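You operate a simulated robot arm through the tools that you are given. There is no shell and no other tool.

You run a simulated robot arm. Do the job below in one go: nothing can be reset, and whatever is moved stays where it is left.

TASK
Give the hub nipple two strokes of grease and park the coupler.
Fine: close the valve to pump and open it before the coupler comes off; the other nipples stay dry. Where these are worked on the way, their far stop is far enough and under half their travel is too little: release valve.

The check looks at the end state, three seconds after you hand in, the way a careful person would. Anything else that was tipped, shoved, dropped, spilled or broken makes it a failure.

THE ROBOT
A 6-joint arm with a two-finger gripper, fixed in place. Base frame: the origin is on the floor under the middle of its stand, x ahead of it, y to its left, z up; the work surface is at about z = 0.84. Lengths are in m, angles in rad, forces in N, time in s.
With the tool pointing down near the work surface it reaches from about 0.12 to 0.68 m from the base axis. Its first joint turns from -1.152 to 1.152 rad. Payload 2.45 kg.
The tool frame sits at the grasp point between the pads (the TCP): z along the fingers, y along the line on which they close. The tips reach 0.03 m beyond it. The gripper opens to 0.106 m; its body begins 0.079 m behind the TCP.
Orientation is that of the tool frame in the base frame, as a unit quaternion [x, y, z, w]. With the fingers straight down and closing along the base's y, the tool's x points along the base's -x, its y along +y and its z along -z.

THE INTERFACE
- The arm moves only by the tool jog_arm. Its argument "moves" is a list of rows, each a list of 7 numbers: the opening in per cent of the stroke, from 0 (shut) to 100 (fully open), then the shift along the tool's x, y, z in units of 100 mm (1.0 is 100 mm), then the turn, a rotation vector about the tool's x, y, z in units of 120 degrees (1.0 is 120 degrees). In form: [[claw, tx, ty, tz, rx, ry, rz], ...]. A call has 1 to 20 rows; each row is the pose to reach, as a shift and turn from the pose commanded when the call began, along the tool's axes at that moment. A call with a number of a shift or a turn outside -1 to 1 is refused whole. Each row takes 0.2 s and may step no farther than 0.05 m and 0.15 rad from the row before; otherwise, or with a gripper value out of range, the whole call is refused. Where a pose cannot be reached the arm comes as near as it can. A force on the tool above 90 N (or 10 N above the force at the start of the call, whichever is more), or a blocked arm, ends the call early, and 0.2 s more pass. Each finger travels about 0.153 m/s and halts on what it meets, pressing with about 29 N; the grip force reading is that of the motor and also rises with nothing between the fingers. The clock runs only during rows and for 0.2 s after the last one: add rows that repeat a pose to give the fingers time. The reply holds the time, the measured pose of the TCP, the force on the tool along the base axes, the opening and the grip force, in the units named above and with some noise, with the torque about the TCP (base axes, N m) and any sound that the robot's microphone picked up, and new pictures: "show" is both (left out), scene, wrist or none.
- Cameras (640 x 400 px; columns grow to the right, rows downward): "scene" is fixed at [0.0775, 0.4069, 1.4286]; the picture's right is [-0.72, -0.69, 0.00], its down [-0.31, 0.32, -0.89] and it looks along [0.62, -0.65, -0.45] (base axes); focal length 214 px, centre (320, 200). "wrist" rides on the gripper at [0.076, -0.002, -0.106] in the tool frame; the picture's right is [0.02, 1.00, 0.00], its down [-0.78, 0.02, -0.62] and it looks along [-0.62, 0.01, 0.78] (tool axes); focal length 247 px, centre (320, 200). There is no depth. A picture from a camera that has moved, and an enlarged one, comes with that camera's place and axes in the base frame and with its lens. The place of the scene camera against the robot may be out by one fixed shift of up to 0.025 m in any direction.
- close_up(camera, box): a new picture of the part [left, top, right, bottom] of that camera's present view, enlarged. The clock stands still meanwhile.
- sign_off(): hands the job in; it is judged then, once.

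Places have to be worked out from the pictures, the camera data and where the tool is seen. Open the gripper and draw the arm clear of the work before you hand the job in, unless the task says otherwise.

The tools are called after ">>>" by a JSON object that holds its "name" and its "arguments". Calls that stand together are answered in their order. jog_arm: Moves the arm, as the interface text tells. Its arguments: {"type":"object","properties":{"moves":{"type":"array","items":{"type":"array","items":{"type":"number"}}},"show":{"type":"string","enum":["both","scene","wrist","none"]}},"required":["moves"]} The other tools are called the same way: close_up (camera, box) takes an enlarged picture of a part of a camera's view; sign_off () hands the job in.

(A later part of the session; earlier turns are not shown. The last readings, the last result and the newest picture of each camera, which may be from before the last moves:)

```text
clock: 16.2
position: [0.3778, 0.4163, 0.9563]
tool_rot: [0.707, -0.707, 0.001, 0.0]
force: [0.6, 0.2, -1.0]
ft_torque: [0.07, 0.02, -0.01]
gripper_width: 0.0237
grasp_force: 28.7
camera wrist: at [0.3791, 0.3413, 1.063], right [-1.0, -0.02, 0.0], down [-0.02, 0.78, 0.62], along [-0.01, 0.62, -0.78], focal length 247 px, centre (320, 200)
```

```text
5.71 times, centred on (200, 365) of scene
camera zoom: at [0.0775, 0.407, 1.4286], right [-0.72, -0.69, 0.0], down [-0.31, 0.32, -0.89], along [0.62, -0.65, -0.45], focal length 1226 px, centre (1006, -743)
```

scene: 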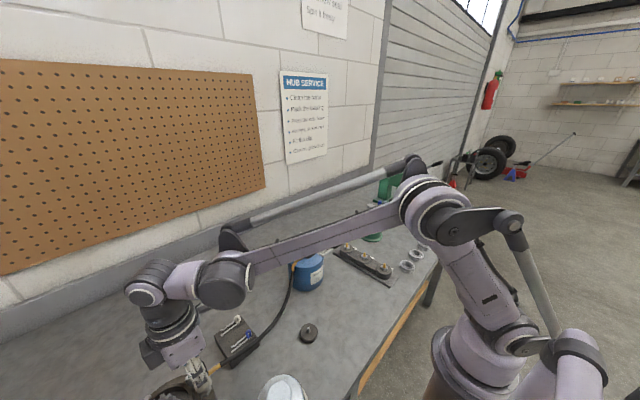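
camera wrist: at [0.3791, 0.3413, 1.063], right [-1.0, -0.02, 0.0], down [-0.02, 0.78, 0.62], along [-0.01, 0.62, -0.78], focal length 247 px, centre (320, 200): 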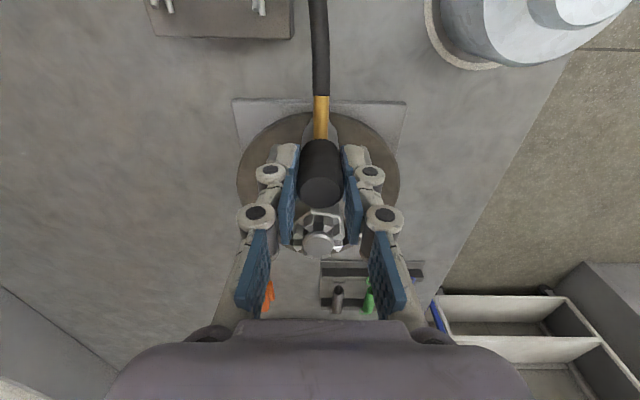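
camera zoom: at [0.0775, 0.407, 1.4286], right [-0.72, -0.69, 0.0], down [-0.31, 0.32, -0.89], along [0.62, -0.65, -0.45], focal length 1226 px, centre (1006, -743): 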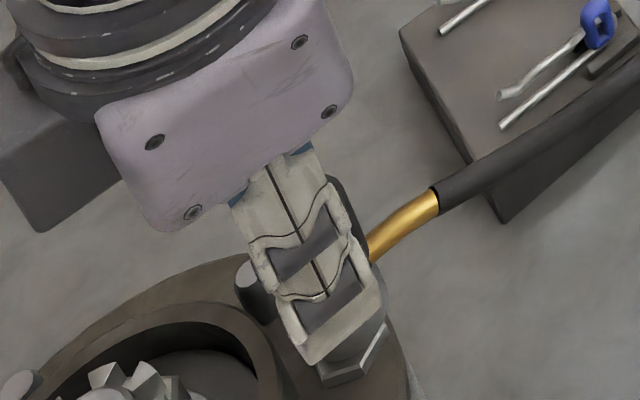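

No contact force yet with the nose around the nipple-tip height. I continue down in small steps.

>>> {"name": "jog_arm", "arguments": {"moves": [[0, 0, 0, 0.03, 0, 0, 0], [0, 0, 0, 0.06, 0, 0, 0], [0, 0, 0, 0.09, 0, 0, 0], [0, 0, 0, 0.09, 0, 0, 0]], "show": "wrist"}}

>>> {"name": "close_up", "arguments": {"camera": "scene", "box": [150, 330, 250, 400]}}

```text
clock: 17.2
position: [0.3771, 0.4165, 0.9501]
tool_rot: [-0.707, 0.707, 0.0, 0.0]
force: [2.9, 6.6, 47.8]
ft_torque: [0.07, -0.13, 0.01]
gripper_width: 0.0243
grasp_force: 29.3
camera wrist: at [0.3789, 0.3413, 1.0563], right [-1.0, -0.02, 0.0], down [-0.02, 0.78, 0.62], along [-0.01, 0.62, -0.78], focal length 247 px, centre (320, 200)
```

wrist: 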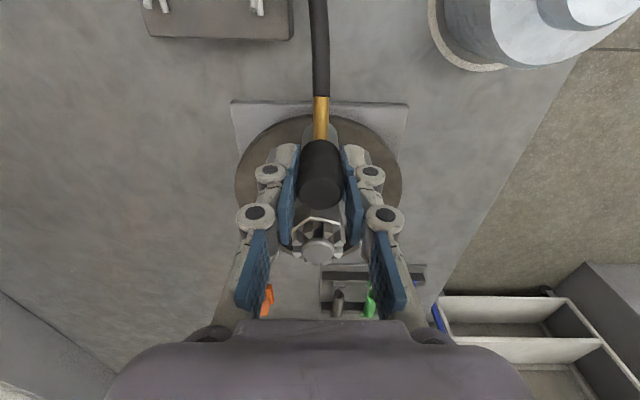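

```text
5.71 times, centred on (200, 365) of scene
camera zoom: at [0.077, 0.4064, 1.4288], right [-0.72, -0.69, 0.0], down [-0.31, 0.32, -0.89], along [0.62, -0.65, -0.45], focal length 1226 px, centre (1006, -743)
```

zoom: 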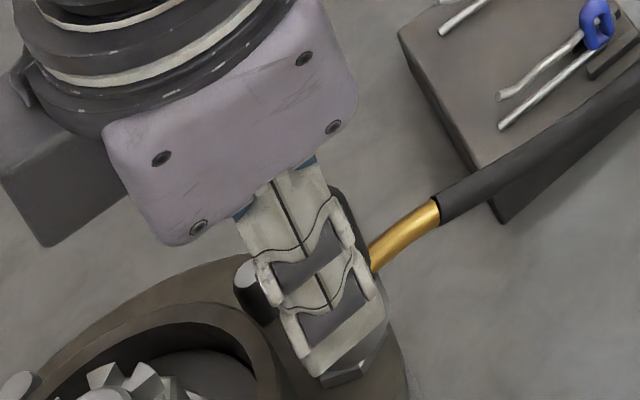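

Contact now pushes back with ~48 N, and the lateral reaction points slightly +y, with no click heard yet. I shift ~1 mm toward +y and press a bit further in 1 mm steps.

>>> {"name": "jog_arm", "arguments": {"moves": [[0, -0.01, 0, 0.0, 0, 0, 0], [0, -0.01, 0, 0.01, 0, 0, 0], [0, -0.01, 0, 0.02, 0, 0, 0], [0, -0.01, 0, 0.02, 0, 0, 0]], "show": "wrist"}}

>>> {"name": "close_up", "arguments": {"camera": "wrist", "box": [230, 80, 410, 210]}}

```text
clock: 18.2
position: [0.3786, 0.4177, 0.9473]
tool_rot: [0.707, -0.707, 0.001, 0.0]
force: [0.4, -3.2, 22.8]
ft_torque: [-0.2, -0.01, -0.06]
gripper_width: 0.0238
grasp_force: 29.4
camera wrist: at [0.3791, 0.3423, 1.052], right [-1.0, -0.02, 0.0], down [-0.02, 0.78, 0.62], along [-0.01, 0.62, -0.78], focal length 247 px, centre (320, 200)
```

wrist: 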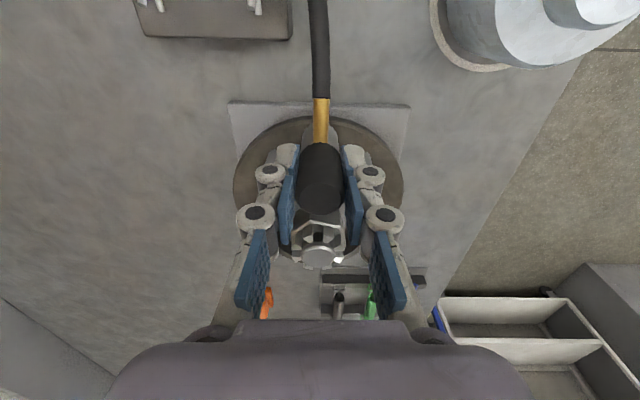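

```text
3.08 times, centred on (320, 145) of wrist
camera zoom: at [0.3791, 0.3423, 1.052], right [-1.0, -0.02, 0.0], down [-0.02, 0.78, 0.62], along [-0.01, 0.62, -0.78], focal length 760 px, centre (320, 369)
```

zoom: 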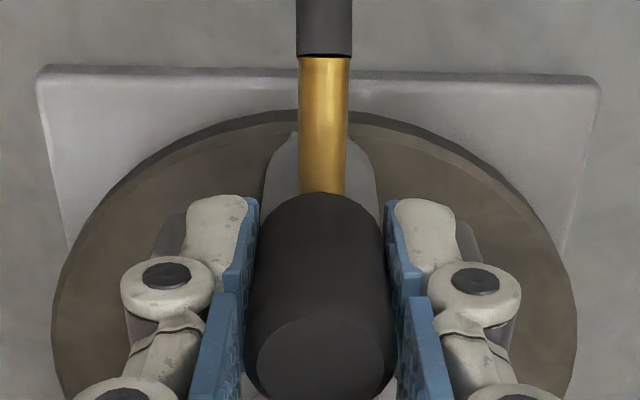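

The force fell to 23 N while going 3 mm deeper, so it either slid on or slipped in the grip. I look from the scene camera to see the nose against the hex.

>>> {"name": "close_up", "arguments": {"camera": "scene", "box": [175, 350, 245, 400]}}

>>> {"name": "close_up", "arguments": {"camera": "wrist", "box": [280, 90, 360, 150]}}

```text
8.00 times, centred on (210, 375) of scene
camera zoom: at [0.0772, 0.4066, 1.4287], right [-0.72, -0.69, 0.0], down [-0.31, 0.32, -0.89], along [0.62, -0.65, -0.45], focal length 1716 px, centre (1200, -1200)
```

zoom: 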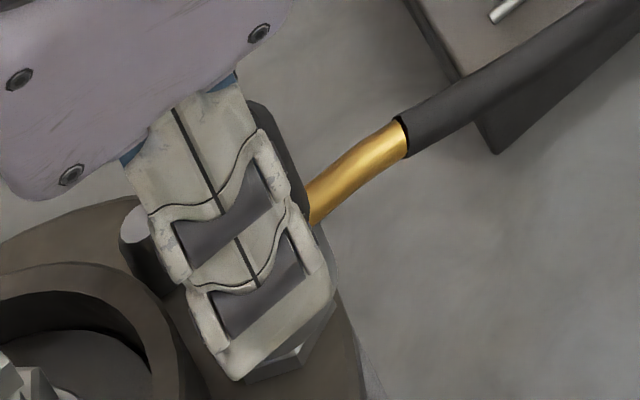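

```text
6.67 times, centred on (320, 120) of wrist
camera zoom: at [0.3791, 0.3423, 1.052], right [-1.0, -0.02, 0.0], down [-0.02, 0.78, 0.62], along [-0.01, 0.62, -0.78], focal length 1646 px, centre (320, 733)
```

zoom: 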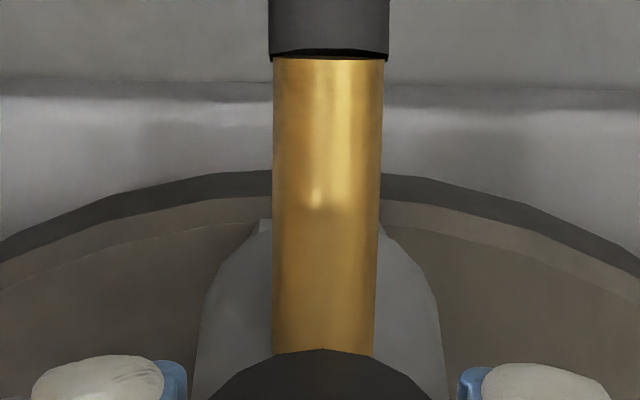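

The nose edge appears to be at the hex top (~0.888), and the peak-then-drop force suggests it seated. I test with a gentle upward pull of a few mm to see if it holds.

>>> {"name": "jog_arm", "arguments": {"moves": [[0, 0, 0, -0.01, 0, 0, 0], [0, 0, 0, -0.02, 0, 0, 0], [0, 0, 0, -0.03, 0, 0, 0], [0, 0, 0, -0.03, 0, 0, 0]], "show": "none"}}

```text
clock: 19.2
position: [0.3769, 0.4195, 0.948]
tool_rot: [0.707, -0.707, 0.0, 0.001]
force: [0.6, 0.2, -0.6]
ft_torque: [0.01, 0.01, -0.01]
gripper_width: 0.0242
grasp_force: 28.7
```

Zero force at 0.948. I pull 2 mm further up to test retention.

>>> {"name": "jog_arm", "arguments": {"moves": [[0, 0, 0, -0.01, 0, 0, 0], [0, 0, 0, -0.02, 0, 0, 0], [0, 0, 0, -0.02, 0, 0, 0]], "show": "none"}}

```text
clock: 20.0
position: [0.3775, 0.4182, 0.9506]
tool_rot: [-0.707, 0.707, -0.001, 0.0]
force: [0.3, -0.9, -0.7]
ft_torque: [-0.01, -0.02, 0.01]
gripper_width: 0.0237
grasp_force: 28.7
```

No retention force, so it isn't latched yet. I check the coupler's position within the grip.

>>> {"name": "close_up", "arguments": {"camera": "wrist", "box": [230, 80, 410, 210]}}

>>> {"name": "close_up", "arguments": {"camera": "scene", "box": [175, 350, 245, 400]}}

```text
3.08 times, centred on (320, 145) of wrist
camera zoom: at [0.379, 0.3427, 1.0574], right [-1.0, -0.02, 0.0], down [-0.02, 0.78, 0.62], along [-0.01, 0.62, -0.78], focal length 760 px, centre (320, 369)
```

zoom: 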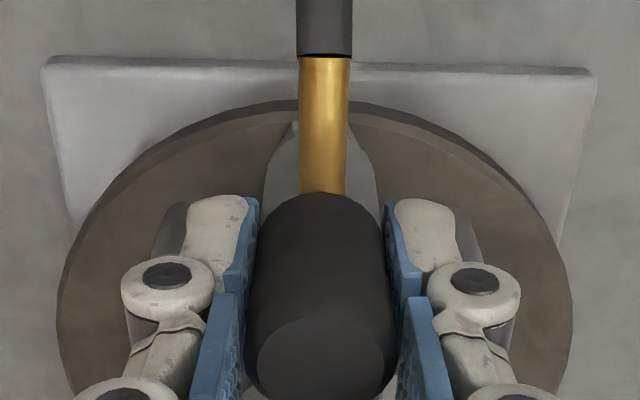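

```text
8.00 times, centred on (210, 375) of scene
camera zoom: at [0.0775, 0.407, 1.4286], right [-0.72, -0.69, 0.0], down [-0.31, 0.32, -0.89], along [0.62, -0.65, -0.45], focal length 1716 px, centre (1200, -1200)
```

zoom: 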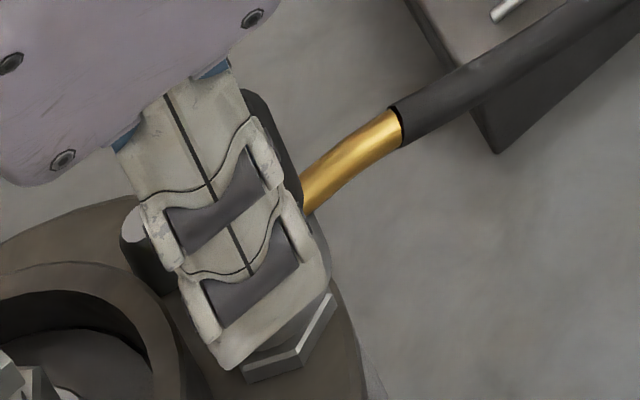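

By geometry the nose bottom is at the hex-top height, so the nipple should already be inside the bore. I verify with a small sideways nudge in x (2.5 mm) and back, reading the force.

>>> {"name": "jog_arm", "arguments": {"moves": [[0, 0, -0.015, 0, 0, 0, 0], [0, 0, -0.025, 0, 0, 0, 0], [0, 0, -0.025, 0, 0, 0, 0]], "show": "none"}}

>>> {"name": "jog_arm", "arguments": {"moves": [[0, 0, 0.025, 0, 0, 0, 0], [0, 0, 0.05, 0, 0, 0, 0], [0, 0, 0.05, 0, 0, 0, 0]], "show": "none"}}

```text
clock: 20.8
position: [0.3804, 0.4192, 0.9523]
tool_rot: [0.707, -0.707, 0.0, 0.0]
force: [-0.4, 0.5, -2.4]
ft_torque: [-0.01, 0.01, -0.01]
gripper_width: 0.024
grasp_force: 29.2
```

```text
clock: 21.6
position: [0.3758, 0.4181, 0.9518]
tool_rot: [0.707, -0.707, 0.001, 0.0]
force: [2.0, 1.0, -1.5]
ft_torque: [0.01, -0.07, -0.01]
gripper_width: 0.024
grasp_force: 29.0
```

A slight reaction appears at x≈0.3758 and none at 0.3804, so the nipple does seem to be in the bore with clearance. I probe the +x side to find the bore centre.

>>> {"name": "jog_arm", "arguments": {"moves": [[0, 0, -0.03, 0, 0, 0, 0], [0, 0, -0.05, 0, 0, 0, 0], [0, 0, -0.065, 0, 0, 0, 0], [0, 0, -0.065, 0, 0, 0, 0]], "show": "none"}}

>>> {"name": "jog_arm", "arguments": {"moves": [[0, 0, -0.01, 0, 0, 0, 0], [0, 0, -0.02, 0, 0, 0, 0], [0, 0, -0.02, 0, 0, 0, 0]], "show": "none"}}

```text
clock: 22.6
position: [0.3802, 0.4195, 0.9512]
tool_rot: [0.707, -0.707, 0.0, 0.001]
force: [-6.4, 1.8, -3.4]
ft_torque: [0.06, 0.3, -0.01]
gripper_width: 0.0241
grasp_force: 29.3
```

```text
clock: 23.4
position: [0.3824, 0.4189, 0.9515]
tool_rot: [0.708, -0.707, -0.002, 0.001]
force: [-15.6, 3.6, -1.3]
ft_torque: [0.18, 0.89, 0.02]
gripper_width: 0.0239
grasp_force: 28.9
```

The nipple is in the bore: contacts at x≈0.376 and 0.381 give a centre of 0.3784. I re-centre and press down again in small steps.

>>> {"name": "jog_arm", "arguments": {"moves": [[0, 0.0, 0.03, 0, 0, 0, 0], [0, 0.005, 0.056, 0, 0, 0, 0], [0, 0.005, 0.056, 0, 0, 0, 0]], "show": "none"}}

>>> {"name": "jog_arm", "arguments": {"moves": [[0, 0, 0, 0.02, 0, 0, 0], [0, 0, 0, 0.04, 0, 0, 0], [0, 0, 0, 0.05, 0, 0, 0], [0, 0, 0, 0.05, 0, 0, 0]], "show": "none"}}

```text
clock: 24.2
position: [0.3783, 0.417, 0.9515]
tool_rot: [-0.706, 0.708, 0.0, 0.0]
force: [1.1, 2.3, -1.8]
ft_torque: [0.11, -0.08, 0.0]
gripper_width: 0.0239
grasp_force: 28.9
```

```text
clock: 25.2
position: [0.3782, 0.4183, 0.945]
tool_rot: [-0.707, 0.707, 0.0, 0.0]
force: [-1.0, -0.1, 2.0]
ft_torque: [-0.03, 0.01, -0.06]
gripper_width: 0.0239
grasp_force: 28.9
```

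Now it goes to 0.945 with only 2 N — deeper than before. I continue down in small steps.

>>> {"name": "jog_arm", "arguments": {"moves": [[0, 0, 0, 0.02, 0, 0, 0], [0, 0, 0, 0.03, 0, 0, 0], [0, 0, 0, 0.03, 0, 0, 0]], "show": "none"}}

```text
clock: 26.0
position: [0.3773, 0.4169, 0.9434]
tool_rot: [0.707, -0.707, 0.0, -0.001]
force: [-2.2, -0.2, 23.8]
ft_torque: [-0.06, 0.09, 0.02]
gripper_width: 0.0243
grasp_force: 28.9
```

Contact at ~0.944 with 24 N. I press a further 2 mm to see if it latches.

>>> {"name": "jog_arm", "arguments": {"moves": [[0, 0, 0, 0.01, 0, 0, 0], [0, 0, 0, 0.02, 0, 0, 0], [0, 0, 0, 0.02, 0, 0, 0]], "show": "wrist"}}

>>> {"name": "close_up", "arguments": {"camera": "wrist", "box": [230, 80, 410, 210]}}

>>> {"name": "close_up", "arguments": {"camera": "scene", "box": [175, 350, 245, 400]}}

```text
clock: 26.8
position: [0.3772, 0.4181, 0.9411]
tool_rot: [0.707, -0.707, 0.001, 0.0]
force: [-6.1, -0.2, 23.6]
ft_torque: [-0.06, 0.15, -0.03]
gripper_width: 0.024
grasp_force: 29.1
camera wrist: at [0.3791, 0.3419, 1.0475], right [-1.0, -0.02, 0.0], down [-0.02, 0.78, 0.62], along [-0.01, 0.62, -0.78], focal length 247 px, centre (320, 200)
```

wrist: 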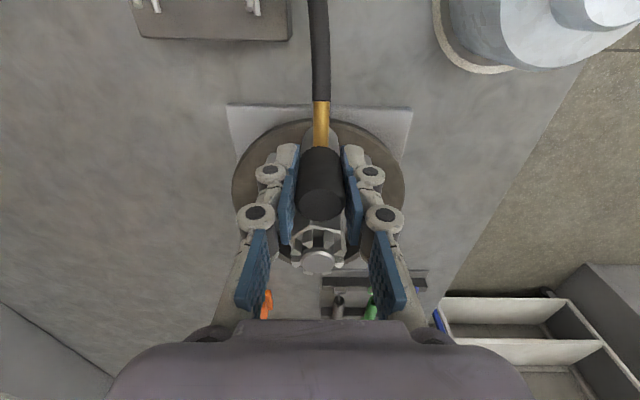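

```text
3.08 times, centred on (320, 145) of wrist
camera zoom: at [0.3791, 0.3419, 1.0475], right [-1.0, -0.02, 0.0], down [-0.02, 0.78, 0.62], along [-0.01, 0.62, -0.78], focal length 760 px, centre (320, 369)
```

zoom: 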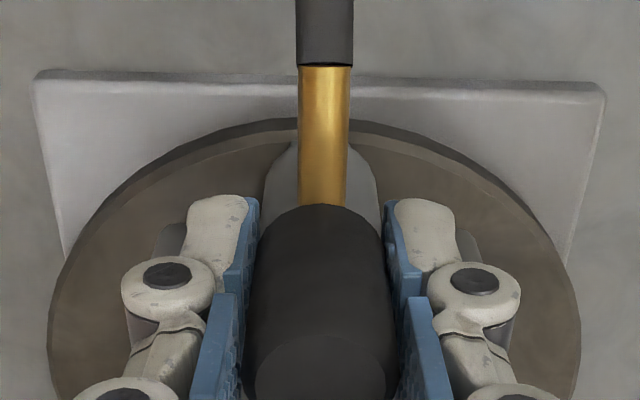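

```text
8.00 times, centred on (210, 375) of scene
camera zoom: at [0.0771, 0.4066, 1.4287], right [-0.72, -0.69, 0.0], down [-0.31, 0.32, -0.89], along [0.62, -0.65, -0.45], focal length 1716 px, centre (1200, -1200)
```

zoom: 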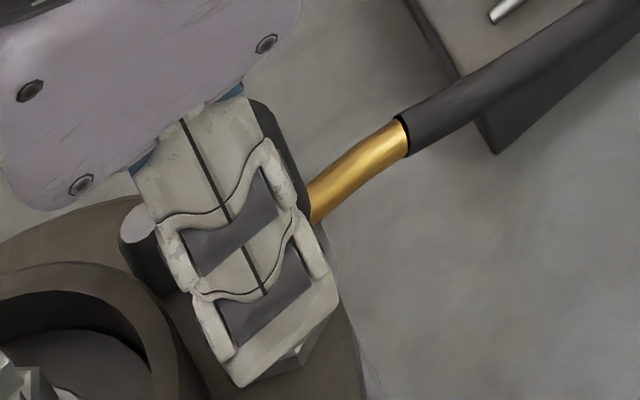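

The pads are slipping up ~25 N while the coupler stays put in the world, nose bottom at hex-top height. I'll open the grip gently in place and see whether it stands seated on the nipple.

>>> {"name": "jog_arm", "arguments": {"moves": [[25, 0, 0, -0.01, 0, 0, 0], [30, 0, 0, -0.01, 0, 0, 0], [40, 0, 0, -0.01, 0, 0, 0], [40, 0, 0, -0.01, 0, 0, 0]]}}

>>> {"name": "close_up", "arguments": {"camera": "wrist", "box": [230, 80, 410, 210]}}

>>> {"name": "close_up", "arguments": {"camera": "scene", "box": [175, 350, 245, 400]}}

```text
clock: 27.8
position: [0.3782, 0.4159, 0.9414]
tool_rot: [-0.707, 0.707, 0.0, 0.0]
force: [0.6, -0.2, 0.0]
ft_torque: [0.0, 0.01, -0.01]
gripper_width: 0.0425
grasp_force: 0.1
camera wrist: at [0.3795, 0.342, 1.048], right [-1.0, -0.02, 0.0], down [-0.02, 0.78, 0.62], along [-0.01, 0.62, -0.78], focal length 247 px, centre (320, 200)
```

scene: 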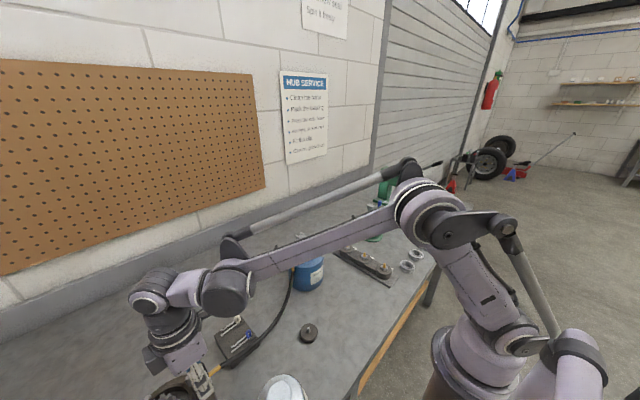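
wrist: 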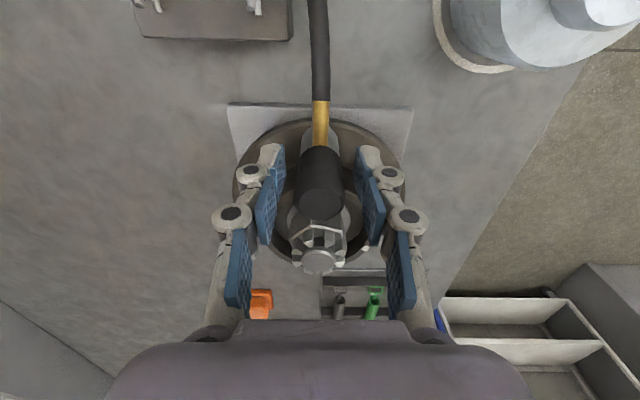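

```text
3.08 times, centred on (320, 145) of wrist
camera zoom: at [0.3795, 0.342, 1.048], right [-1.0, -0.02, 0.0], down [-0.02, 0.78, 0.62], along [-0.01, 0.62, -0.78], focal length 760 px, centre (320, 369)
```

zoom: 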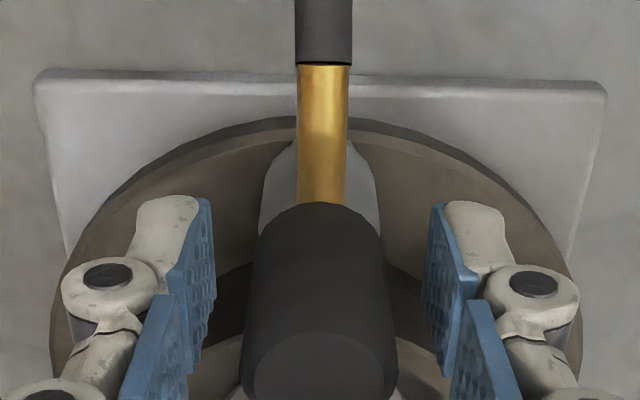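

```text
8.00 times, centred on (210, 375) of scene
camera zoom: at [0.0775, 0.4069, 1.4286], right [-0.72, -0.69, 0.0], down [-0.31, 0.32, -0.89], along [0.62, -0.65, -0.45], focal length 1716 px, centre (1200, -1200)
```

zoom: 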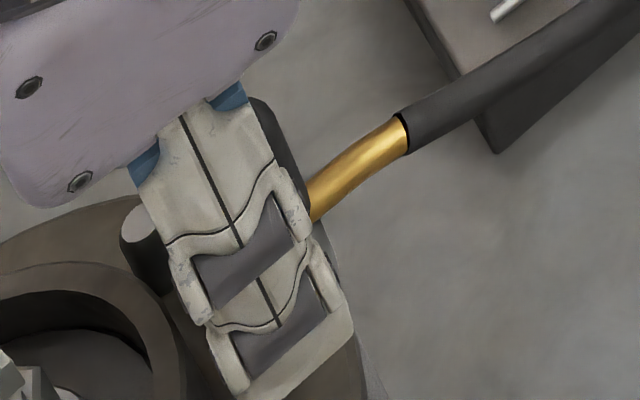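

It stands on its own. I raise the gripper straight up to clear it and look at the seat.

>>> {"name": "jog_arm", "arguments": {"moves": [[40, 0, 0, -0.1, 0, 0, 0], [40, 0, 0, -0.25, 0, 0, 0], [40, 0, 0, -0.45, 0, 0, 0], [40, 0, 0, -0.7, 0, 0, 0], [40, 0, 0, -0.95, 0, 0, 0], [40, 0, 0, -0.95, 0, 0, 0]]}}

>>> {"name": "close_up", "arguments": {"camera": "scene", "box": [165, 330, 265, 400]}}

>>> {"name": "close_up", "arguments": {"camera": "wrist", "box": [240, 50, 400, 180]}}

```text
clock: 29.2
position: [0.3777, 0.4192, 1.0375]
tool_rot: [0.708, -0.707, 0.0, 0.001]
force: [0.0, 0.1, -1.0]
ft_torque: [0.0, 0.0, -0.03]
gripper_width: 0.0425
grasp_force: 0.0
camera wrist: at [0.3798, 0.3419, 1.1441], right [-1.0, -0.02, 0.0], down [-0.02, 0.78, 0.62], along [-0.01, 0.62, -0.78], focal length 247 px, centre (320, 200)
```

scene: 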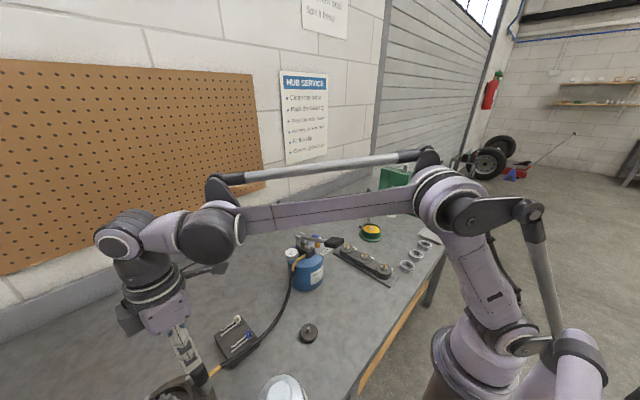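
wrist: 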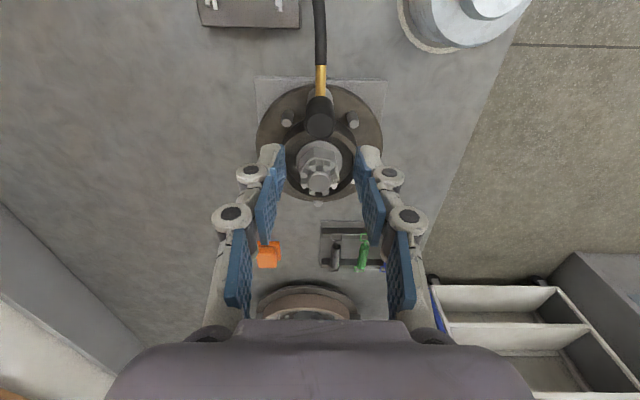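

```text
5.71 times, centred on (215, 365) of scene
camera zoom: at [0.0775, 0.4069, 1.4286], right [-0.72, -0.69, 0.0], down [-0.31, 0.32, -0.89], along [0.62, -0.65, -0.45], focal length 1226 px, centre (920, -743)
```

zoom: 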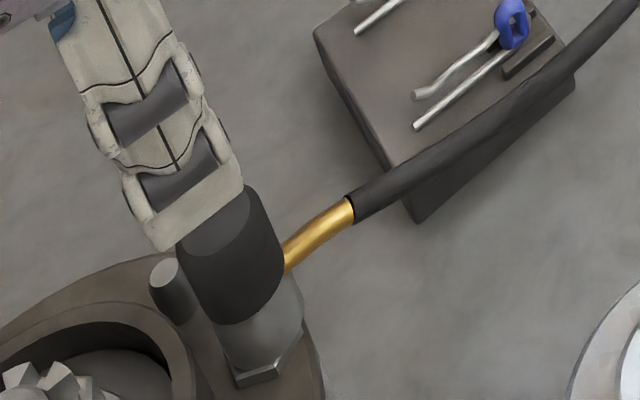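

```text
3.08 times, centred on (320, 115) of wrist
camera zoom: at [0.3798, 0.3419, 1.1441], right [-1.0, -0.02, 0.0], down [-0.02, 0.78, 0.62], along [-0.01, 0.62, -0.78], focal length 760 px, centre (320, 462)
```

zoom: 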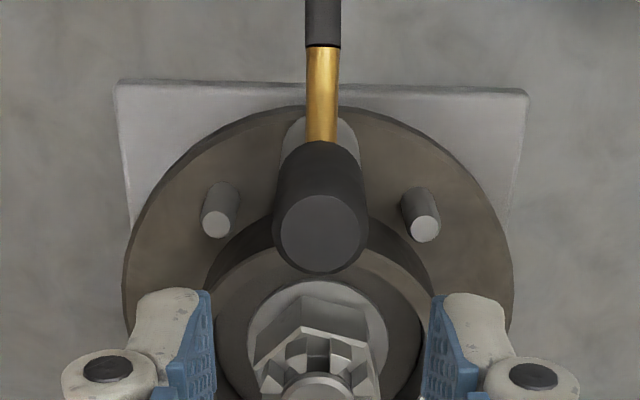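

The coupler stands upright on the nipple. I zoom in further at the nose/hex joint to judge whether it is fully down.

>>> {"name": "close_up", "arguments": {"camera": "scene", "box": [190, 360, 230, 400]}}

>>> {"name": "close_up", "arguments": {"camera": "wrist", "box": [290, 60, 350, 110]}}

```text
10.00 times, centred on (210, 380) of scene
camera zoom: at [0.0775, 0.4069, 1.4286], right [-0.72, -0.69, 0.0], down [-0.31, 0.32, -0.89], along [0.62, -0.65, -0.45], focal length 2145 px, centre (1420, -1600)
```

zoom: 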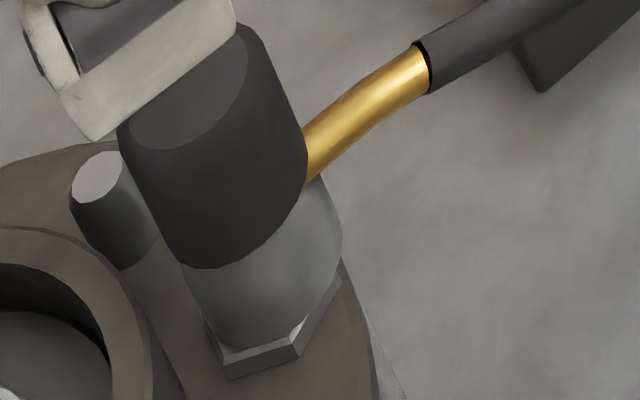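

```text
8.00 times, centred on (320, 85) of wrist
camera zoom: at [0.3798, 0.3419, 1.1441], right [-1.0, -0.02, 0.0], down [-0.02, 0.78, 0.62], along [-0.01, 0.62, -0.78], focal length 1976 px, centre (320, 1120)
```

zoom: 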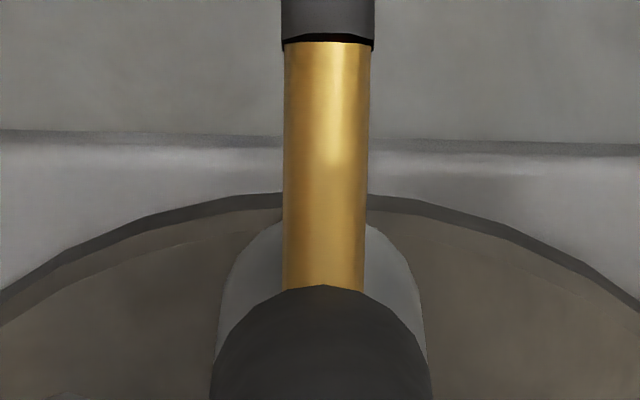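

The nose looks flush on the hex. To be sure it's fully home I'll close the fingers and press gently straight down on the coupler's top.

>>> {"name": "jog_arm", "arguments": {"moves": [[0, 0.0, 0, 0, 0, 0, 0], [0, 0.01, 0, 0, 0, 0, 0], [0, 0.01, 0, 0.15, 0, 0, 0], [0, 0.01, 0, 0.3, 0, 0, 0], [0, 0.01, 0, 0.42, 0, 0, 0], [0, 0.01, 0, 0.48, 0, 0, 0]], "show": "wrist"}}

```text
clock: 30.6
position: [0.3778, 0.4172, 0.9885]
tool_rot: [0.707, -0.707, 0.001, 0.0]
force: [0.6, 0.3, -0.3]
ft_torque: [-0.04, 0.01, 0.01]
gripper_width: 0.0
grasp_force: 28.6
camera wrist: at [0.3796, 0.3412, 1.0951], right [-1.0, -0.02, 0.0], down [-0.02, 0.78, 0.62], along [-0.01, 0.62, -0.78], focal length 247 px, centre (320, 200)
```

wrist: 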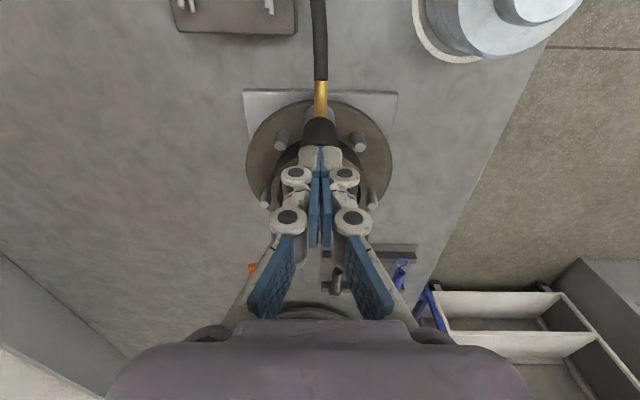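

The tips hover just above the coupler top without contact. I press down in 1.5 mm steps.

>>> {"name": "jog_arm", "arguments": {"moves": [[0, 0, 0, 0.02, 0, 0, 0], [0, 0, 0, 0.04, 0, 0, 0], [0, 0, 0, 0.055, 0, 0, 0], [0, 0, 0, 0.07, 0, 0, 0], [0, 0, 0, 0.07, 0, 0, 0]], "show": "wrist"}}

```text
clock: 31.8
position: [0.3785, 0.4158, 0.9849]
tool_rot: [0.707, -0.707, -0.001, -0.001]
force: [1.3, 1.8, 77.4]
ft_torque: [0.06, -0.04, -0.04]
gripper_width: 0.0061
grasp_force: 28.6
camera wrist: at [0.3794, 0.3408, 1.0922], right [-1.0, -0.02, 0.0], down [-0.02, 0.78, 0.62], along [-0.01, 0.62, -0.78], focal length 247 px, centre (320, 200)
```

wrist: 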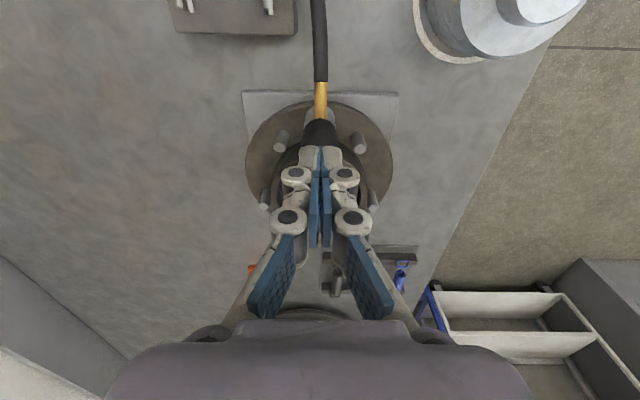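

Pressed to 77 N with no further travel, so it is fully seated. Now I raise and head toward the valve, rotating the tool back on the way.

>>> {"name": "jog_arm", "arguments": {"moves": [[0, 0, 0, -0.25, 0, 0, 0], [0, 0.1, 0, -0.6, 0, 0, 0.07], [0, 0.4, 0, -0.9, 0, 0, 0.14], [0, 0.8, 0, -1.0, 0, 0, 0.21], [0, 1.0, 0, -1.0, 0, 0, 0.28], [0, 1.0, 0, -1.0, 0, 0, 0.35], [0, 1.0, 0, -1.0, 0, 0, 0.42], [0, 1.0, 0, -1.0, 0, 0, 0.49], [0, 1.0, 0, -1.0, 0, 0, 0.56], [0, 1.0, 0, -1.0, 0, 0, 0.63], [0, 1.0, 0, -1.0, 0, 0, 0.69], [0, 1.0, 0, -1.0, 0, 0, 0.75]]}}

>>> {"name": "close_up", "arguments": {"camera": "scene", "box": [165, 340, 245, 400]}}

```text
clock: 34.4
position: [0.3781, 0.3175, 1.0824]
tool_rot: [0.002, 1.0, 0.0, 0.001]
force: [-0.5, -0.9, -0.2]
ft_torque: [0.01, -0.01, 0.01]
gripper_width: 0.0003
grasp_force: 28.5
camera wrist: at [0.3014, 0.316, 1.1883], right [-0.02, 1.0, 0.0], down [0.78, 0.01, 0.62], along [0.62, 0.01, -0.78], focal length 247 px, centre (320, 200)
```

scene: 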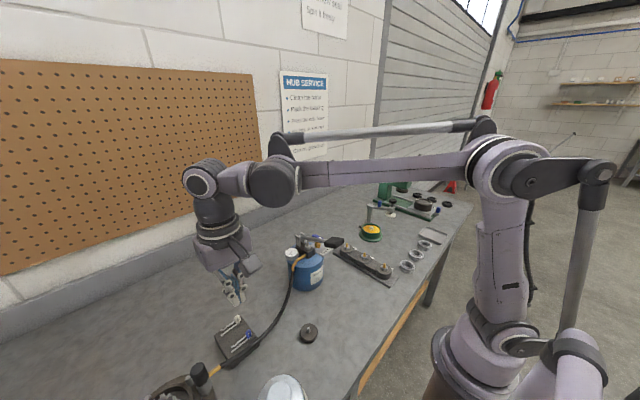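
wrist: 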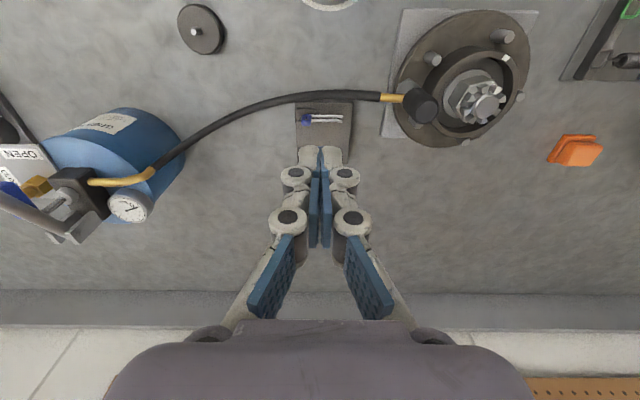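

```text
6.67 times, centred on (205, 370) of scene
camera zoom: at [0.0775, 0.4069, 1.4286], right [-0.72, -0.69, 0.0], down [-0.31, 0.32, -0.89], along [0.62, -0.65, -0.45], focal length 1430 px, centre (1087, -933)
```

zoom: 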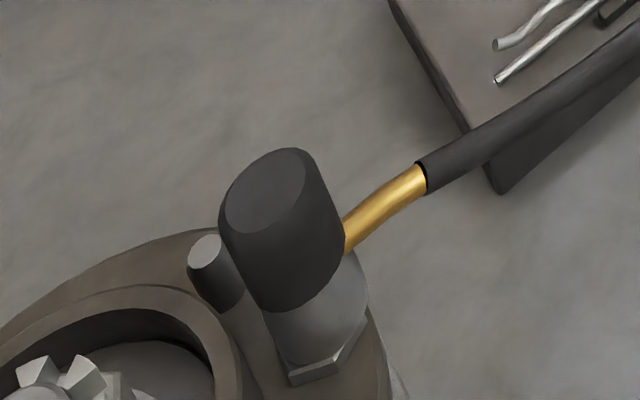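

Coupler remains seated. I travel toward the valve at a safe height (z≈1.15), above the pump lever.

>>> {"name": "jog_arm", "arguments": {"moves": [[0, -0.1, -0.2, -0.3, 0, 0, 0], [0, -0.2, -0.4, -0.6, 0, 0, 0], [0, -0.3, -0.65, -0.7, 0, 0, 0], [0, -0.45, -1.0, -0.7, 0, 0, 0]], "show": "none"}}

>>> {"name": "jog_arm", "arguments": {"moves": [[0, -0.1, -0.35, 0, 0, 0, 0], [0, -0.2, -0.7, 0, 0, 0, 0], [0, -0.3, -1.0, 0, 0, 0, 0]], "show": "none"}}

>>> {"name": "jog_arm", "arguments": {"moves": [[0, 0, -0.35, 0, 0, 0, 0], [0, 0, -0.7, 0, 0, 0, 0], [0, 0, -1.0, 0, 0, 0, 0], [0, 0, -1.0, 0, 0, 0, 0]]}}

```text
clock: 35.4
position: [0.424, 0.2171, 1.1527]
tool_rot: [0.0, 1.0, 0.0, 0.0]
force: [0.3, 0.3, -0.3]
ft_torque: [0.05, 0.04, 0.01]
gripper_width: 0.0001
grasp_force: 28.9
```

```text
clock: 36.2
position: [0.4527, 0.1171, 1.1516]
tool_rot: [0.0, 1.0, 0.0, 0.0]
force: [-1.2, 0.3, 0.3]
ft_torque: [-0.03, -0.02, 0.03]
gripper_width: 0.0002
grasp_force: 28.5
```

```text
clock: 37.2
position: [0.4528, 0.0183, 1.1522]
tool_rot: [0.0, 1.0, 0.001, 0.0]
force: [-0.2, 0.0, 0.2]
ft_torque: [0.01, -0.02, 0.02]
gripper_width: 0.0
grasp_force: 28.6
camera wrist: at [0.3761, 0.016, 1.2586], right [-0.02, 1.0, 0.0], down [0.78, 0.02, 0.62], along [0.62, 0.01, -0.78], focal length 247 px, centre (320, 200)
```

scene: 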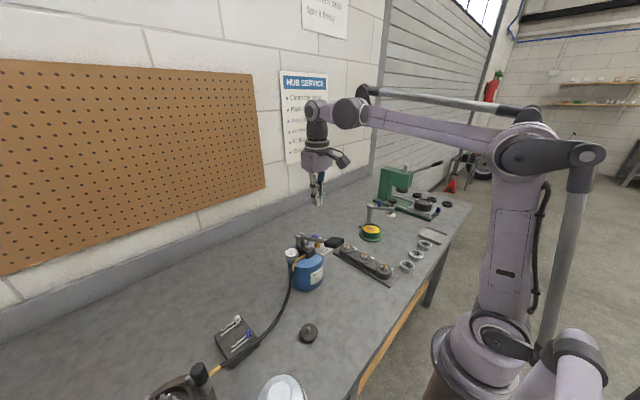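
wrist: 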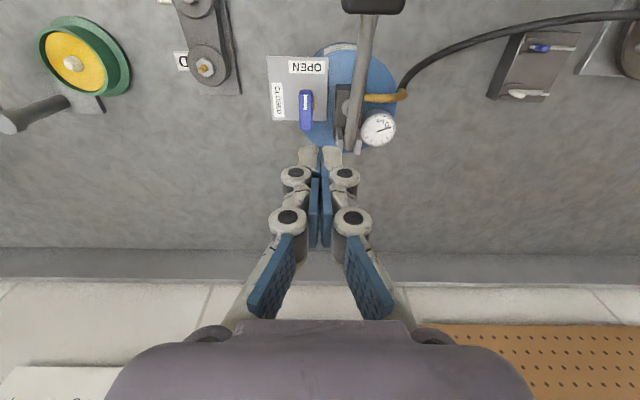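

>>> {"name": "close_up", "arguments": {"camera": "wrist", "box": [250, 40, 410, 170]}}

>>> {"name": "close_up", "arguments": {"camera": "scene", "box": [280, 220, 350, 280]}}

```text
3.08 times, centred on (330, 105) of wrist
camera zoom: at [0.3761, 0.016, 1.2586], right [-0.02, 1.0, 0.0], down [0.78, 0.02, 0.62], along [0.62, 0.01, -0.78], focal length 760 px, centre (289, 492)
```

zoom: 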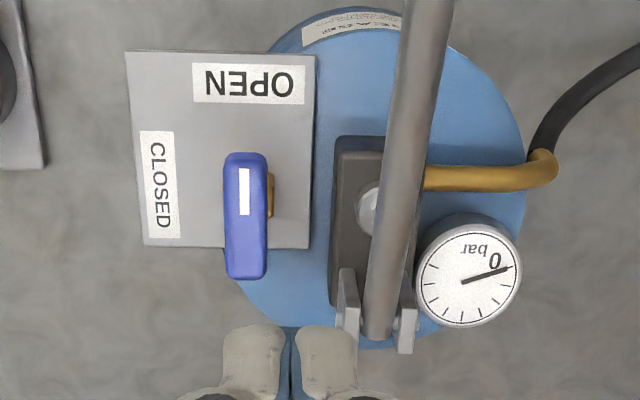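

```text
6.67 times, centred on (315, 250) of scene
camera zoom: at [0.0775, 0.4069, 1.4286], right [-0.72, -0.69, 0.0], down [-0.31, 0.32, -0.89], along [0.62, -0.65, -0.45], focal length 1430 px, centre (353, -133)
```

zoom: 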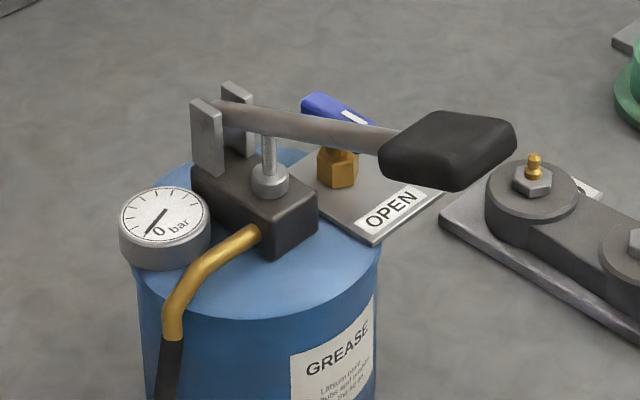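

The valve axis is near (0.468, 0.001) with the handle top around z≈0.988, 15 mm wide and 45 mm long; the lever runs at y≥0.045 and its bracket begins near x≈0.47. I'll grip the marked (near) half from above with a narrow opening, first descending to z≈1.06 to verify clearance.

>>> {"name": "jog_arm", "arguments": {"moves": [[28, -0.01, -0.1, 0.0, 0, 0, 0], [28, -0.035, -0.2, 0.2, 0, 0, 0], [28, -0.035, -0.2, 0.5, 0, 0, 0], [28, -0.035, -0.2, 0.75, 0, 0, 0], [28, -0.035, -0.2, 0.9, 0, 0, 0], [28, -0.035, -0.2, 0.9, 0, 0, 0]]}}

>>> {"name": "close_up", "arguments": {"camera": "wrist", "box": [230, 60, 410, 210]}}

>>> {"name": "close_up", "arguments": {"camera": "scene", "box": [280, 200, 360, 270]}}

```text
clock: 38.6
position: [0.4565, -0.0023, 1.0638]
tool_rot: [-0.001, 1.0, 0.0, 0.0]
force: [0.4, -0.6, -0.5]
ft_torque: [-0.01, 0.02, 0.01]
gripper_width: 0.0296
grasp_force: 0.0
camera wrist: at [0.3796, -0.0039, 1.168], right [-0.02, 1.0, 0.0], down [0.78, 0.02, 0.62], along [0.62, 0.01, -0.78], focal length 247 px, centre (320, 200)
```

scene: 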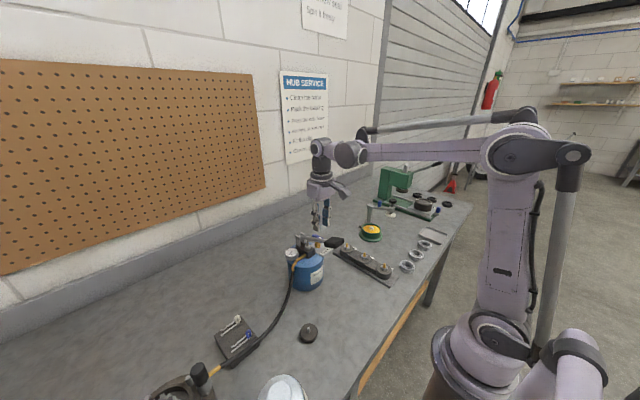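
wrist: 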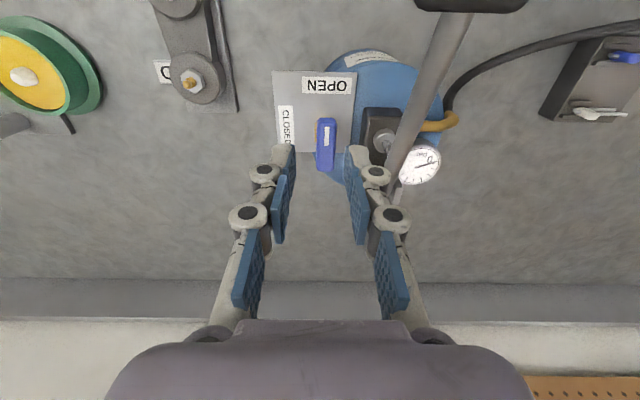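

```text
2.67 times, centred on (320, 135) of wrist
camera zoom: at [0.3796, -0.0039, 1.168], right [-0.02, 1.0, 0.0], down [0.78, 0.02, 0.62], along [0.62, 0.01, -0.78], focal length 659 px, centre (320, 373)
```

zoom: 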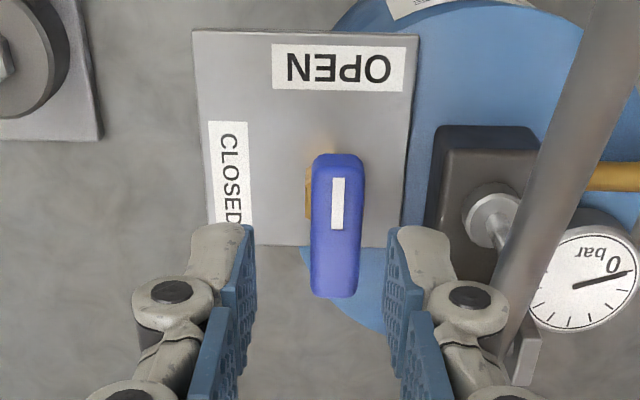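

```text
5.71 times, centred on (320, 235) of scene
camera zoom: at [0.0775, 0.4069, 1.4286], right [-0.72, -0.69, 0.0], down [-0.31, 0.32, -0.89], along [0.62, -0.65, -0.45], focal length 1226 px, centre (320, 0)
```

zoom: 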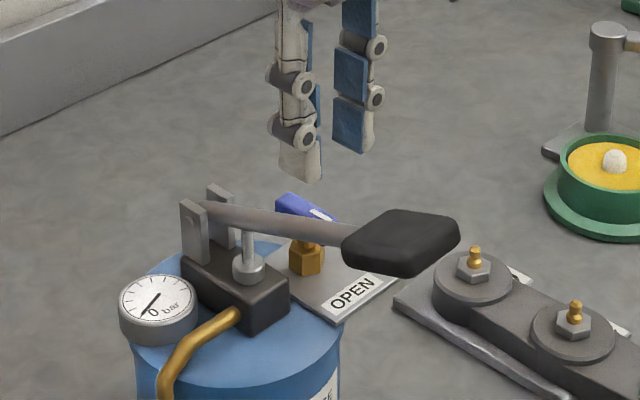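

Handle centre refines to about (0.468, 0.002, 0.985). I centre in y and lower to z≈1.00 so the tips straddle the near half of the handle.

>>> {"name": "jog_arm", "arguments": {"moves": [[28, 0, 0.02, 0.1, 0, 0, 0], [28, 0, 0.02, 0.25, 0, 0, 0], [28, 0, 0.02, 0.4, 0, 0, 0], [28, 0, 0.02, 0.52, 0, 0, 0], [28, 0, 0.02, 0.62, 0, 0, 0], [28, 0, 0.02, 0.62, 0, 0, 0]]}}

>>> {"name": "close_up", "arguments": {"camera": "wrist", "box": [230, 60, 410, 210]}}

>>> {"name": "close_up", "arguments": {"camera": "scene", "box": [280, 200, 360, 270]}}

```text
clock: 40.0
position: [0.4571, -0.0, 0.9984]
tool_rot: [0.0, 1.0, 0.0, 0.0]
force: [-0.2, 0.0, 0.1]
ft_torque: [-0.02, 0.01, 0.0]
gripper_width: 0.0297
grasp_force: 0.1
camera wrist: at [0.3799, -0.0016, 1.1058], right [-0.02, 1.0, 0.0], down [0.78, 0.02, 0.62], along [0.62, 0.01, -0.78], focal length 247 px, centre (320, 200)
```

scene: 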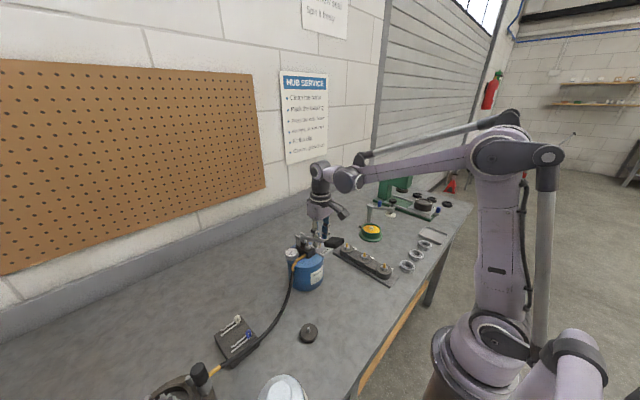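
wrist: 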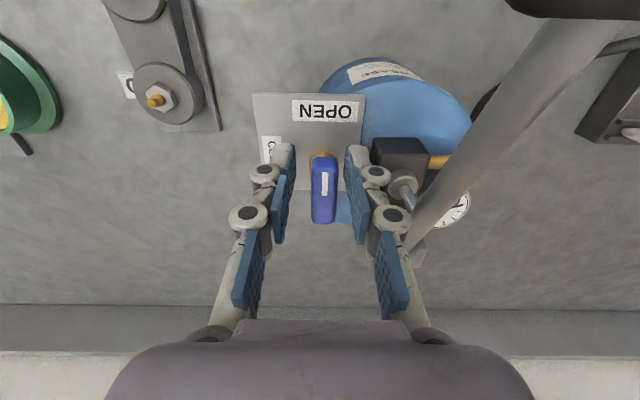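

```text
2.67 times, centred on (320, 135) of wrist
camera zoom: at [0.3799, -0.0016, 1.1058], right [-0.02, 1.0, 0.0], down [0.78, 0.02, 0.62], along [0.62, 0.01, -0.78], focal length 659 px, centre (320, 373)
```

zoom: 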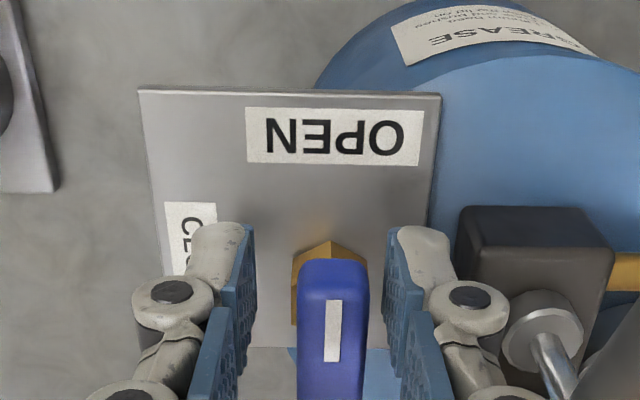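

```text
5.71 times, centred on (320, 235) of scene
camera zoom: at [0.0775, 0.4069, 1.4286], right [-0.72, -0.69, 0.0], down [-0.31, 0.32, -0.89], along [0.62, -0.65, -0.45], focal length 1226 px, centre (320, 0)
```

zoom: 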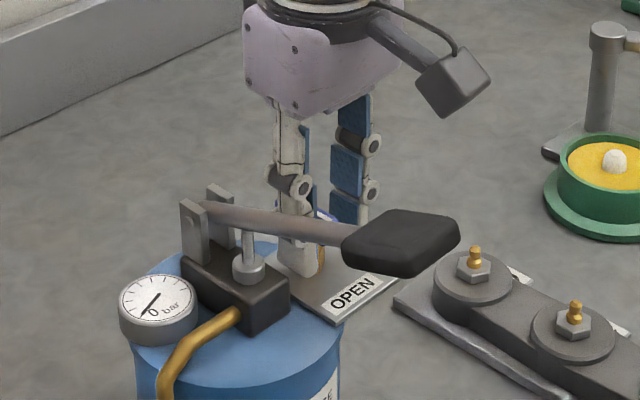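

The tips straddle the handle; the hex nut beneath is slightly wider, so I raise 4 mm to stay on the handle, centre 2 mm in +y, and close.

>>> {"name": "jog_arm", "arguments": {"moves": [[28, 0, 0.02, -0.04, 0, 0, 0], [20, 0, 0.02, -0.04, 0, 0, 0], [10, 0, 0.02, -0.04, 0, 0, 0], [0, 0, 0.02, -0.04, 0, 0, 0], [0, 0, 0.02, -0.04, 0, 0, 0]], "show": "wrist"}}

>>> {"name": "close_up", "arguments": {"camera": "wrist", "box": [230, 60, 410, 250]}}

```text
clock: 41.2
position: [0.4571, 0.0022, 1.0039]
tool_rot: [-0.001, 1.0, 0.001, 0.0]
force: [0.6, 6.2, 1.1]
ft_torque: [0.16, 0.08, 0.08]
gripper_width: 0.0143
grasp_force: 40.8
camera wrist: at [0.38, 0.0008, 1.1102], right [-0.02, 1.0, 0.0], down [0.78, 0.02, 0.62], along [0.62, 0.01, -0.78], focal length 247 px, centre (320, 200)
```

wrist: 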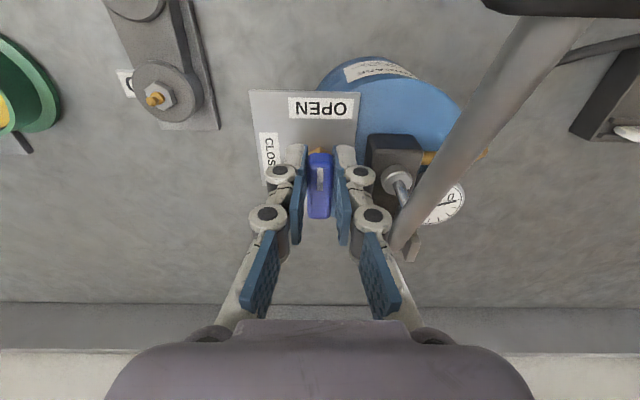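

```text
2.11 times, centred on (320, 155) of wrist
camera zoom: at [0.38, 0.0008, 1.1102], right [-0.02, 1.0, 0.0], down [0.78, 0.02, 0.62], along [0.62, 0.01, -0.78], focal length 520 px, centre (320, 295)
```

zoom: 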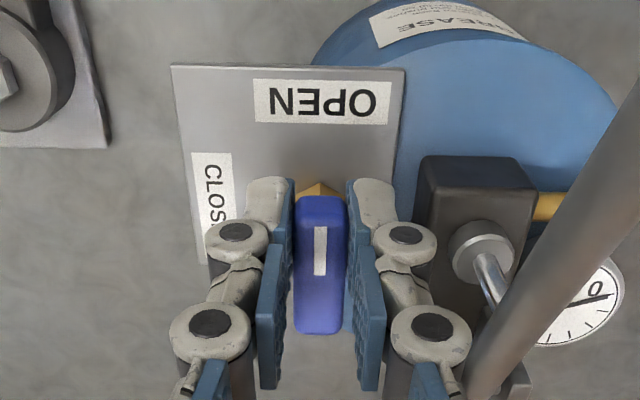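

Gripped on the handle (14.3 mm). I swing it counter-clockwise about the valve axis toward CLOSED, first 40°, and check the forces.

>>> {"name": "jog_arm", "arguments": {"moves": [[0, -0.0012, -0.0167, 0, 0, 0, -0.0668], [0, -0.0047, -0.0332, 0, 0, 0, -0.1337], [0, -0.0104, -0.0489, 0, 0, 0, -0.2005], [0, -0.0183, -0.0637, 0, 0, 0, -0.2674], [0, -0.0282, -0.0773, 0, 0, 0, -0.3342]], "show": "wrist"}}

>>> {"name": "close_up", "arguments": {"camera": "wrist", "box": [230, 60, 410, 250]}}

```text
clock: 42.4
position: [0.459, -0.0054, 1.0039]
tool_rot: [-0.344, 0.939, 0.002, 0.001]
force: [0.9, 15.9, -7.1]
ft_torque: [0.15, 0.18, 0.14]
gripper_width: 0.0143
grasp_force: 41.1
camera wrist: at [0.402, -0.0556, 1.1101], right [-0.66, 0.75, 0.0], down [0.59, 0.52, 0.62], along [0.46, 0.41, -0.78], focal length 247 px, centre (320, 200)
```

wrist: 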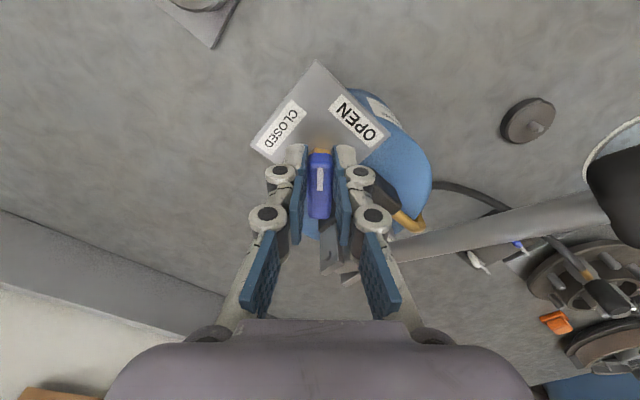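

```text
2.11 times, centred on (320, 155) of wrist
camera zoom: at [0.402, -0.0556, 1.1101], right [-0.66, 0.75, 0.0], down [0.59, 0.52, 0.62], along [0.46, 0.41, -0.78], focal length 520 px, centre (320, 295)
```

zoom: 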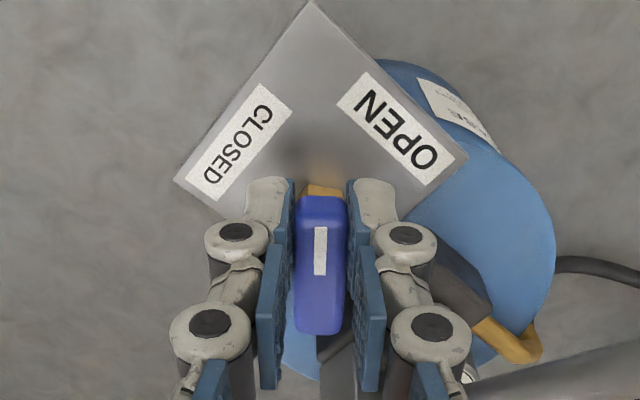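

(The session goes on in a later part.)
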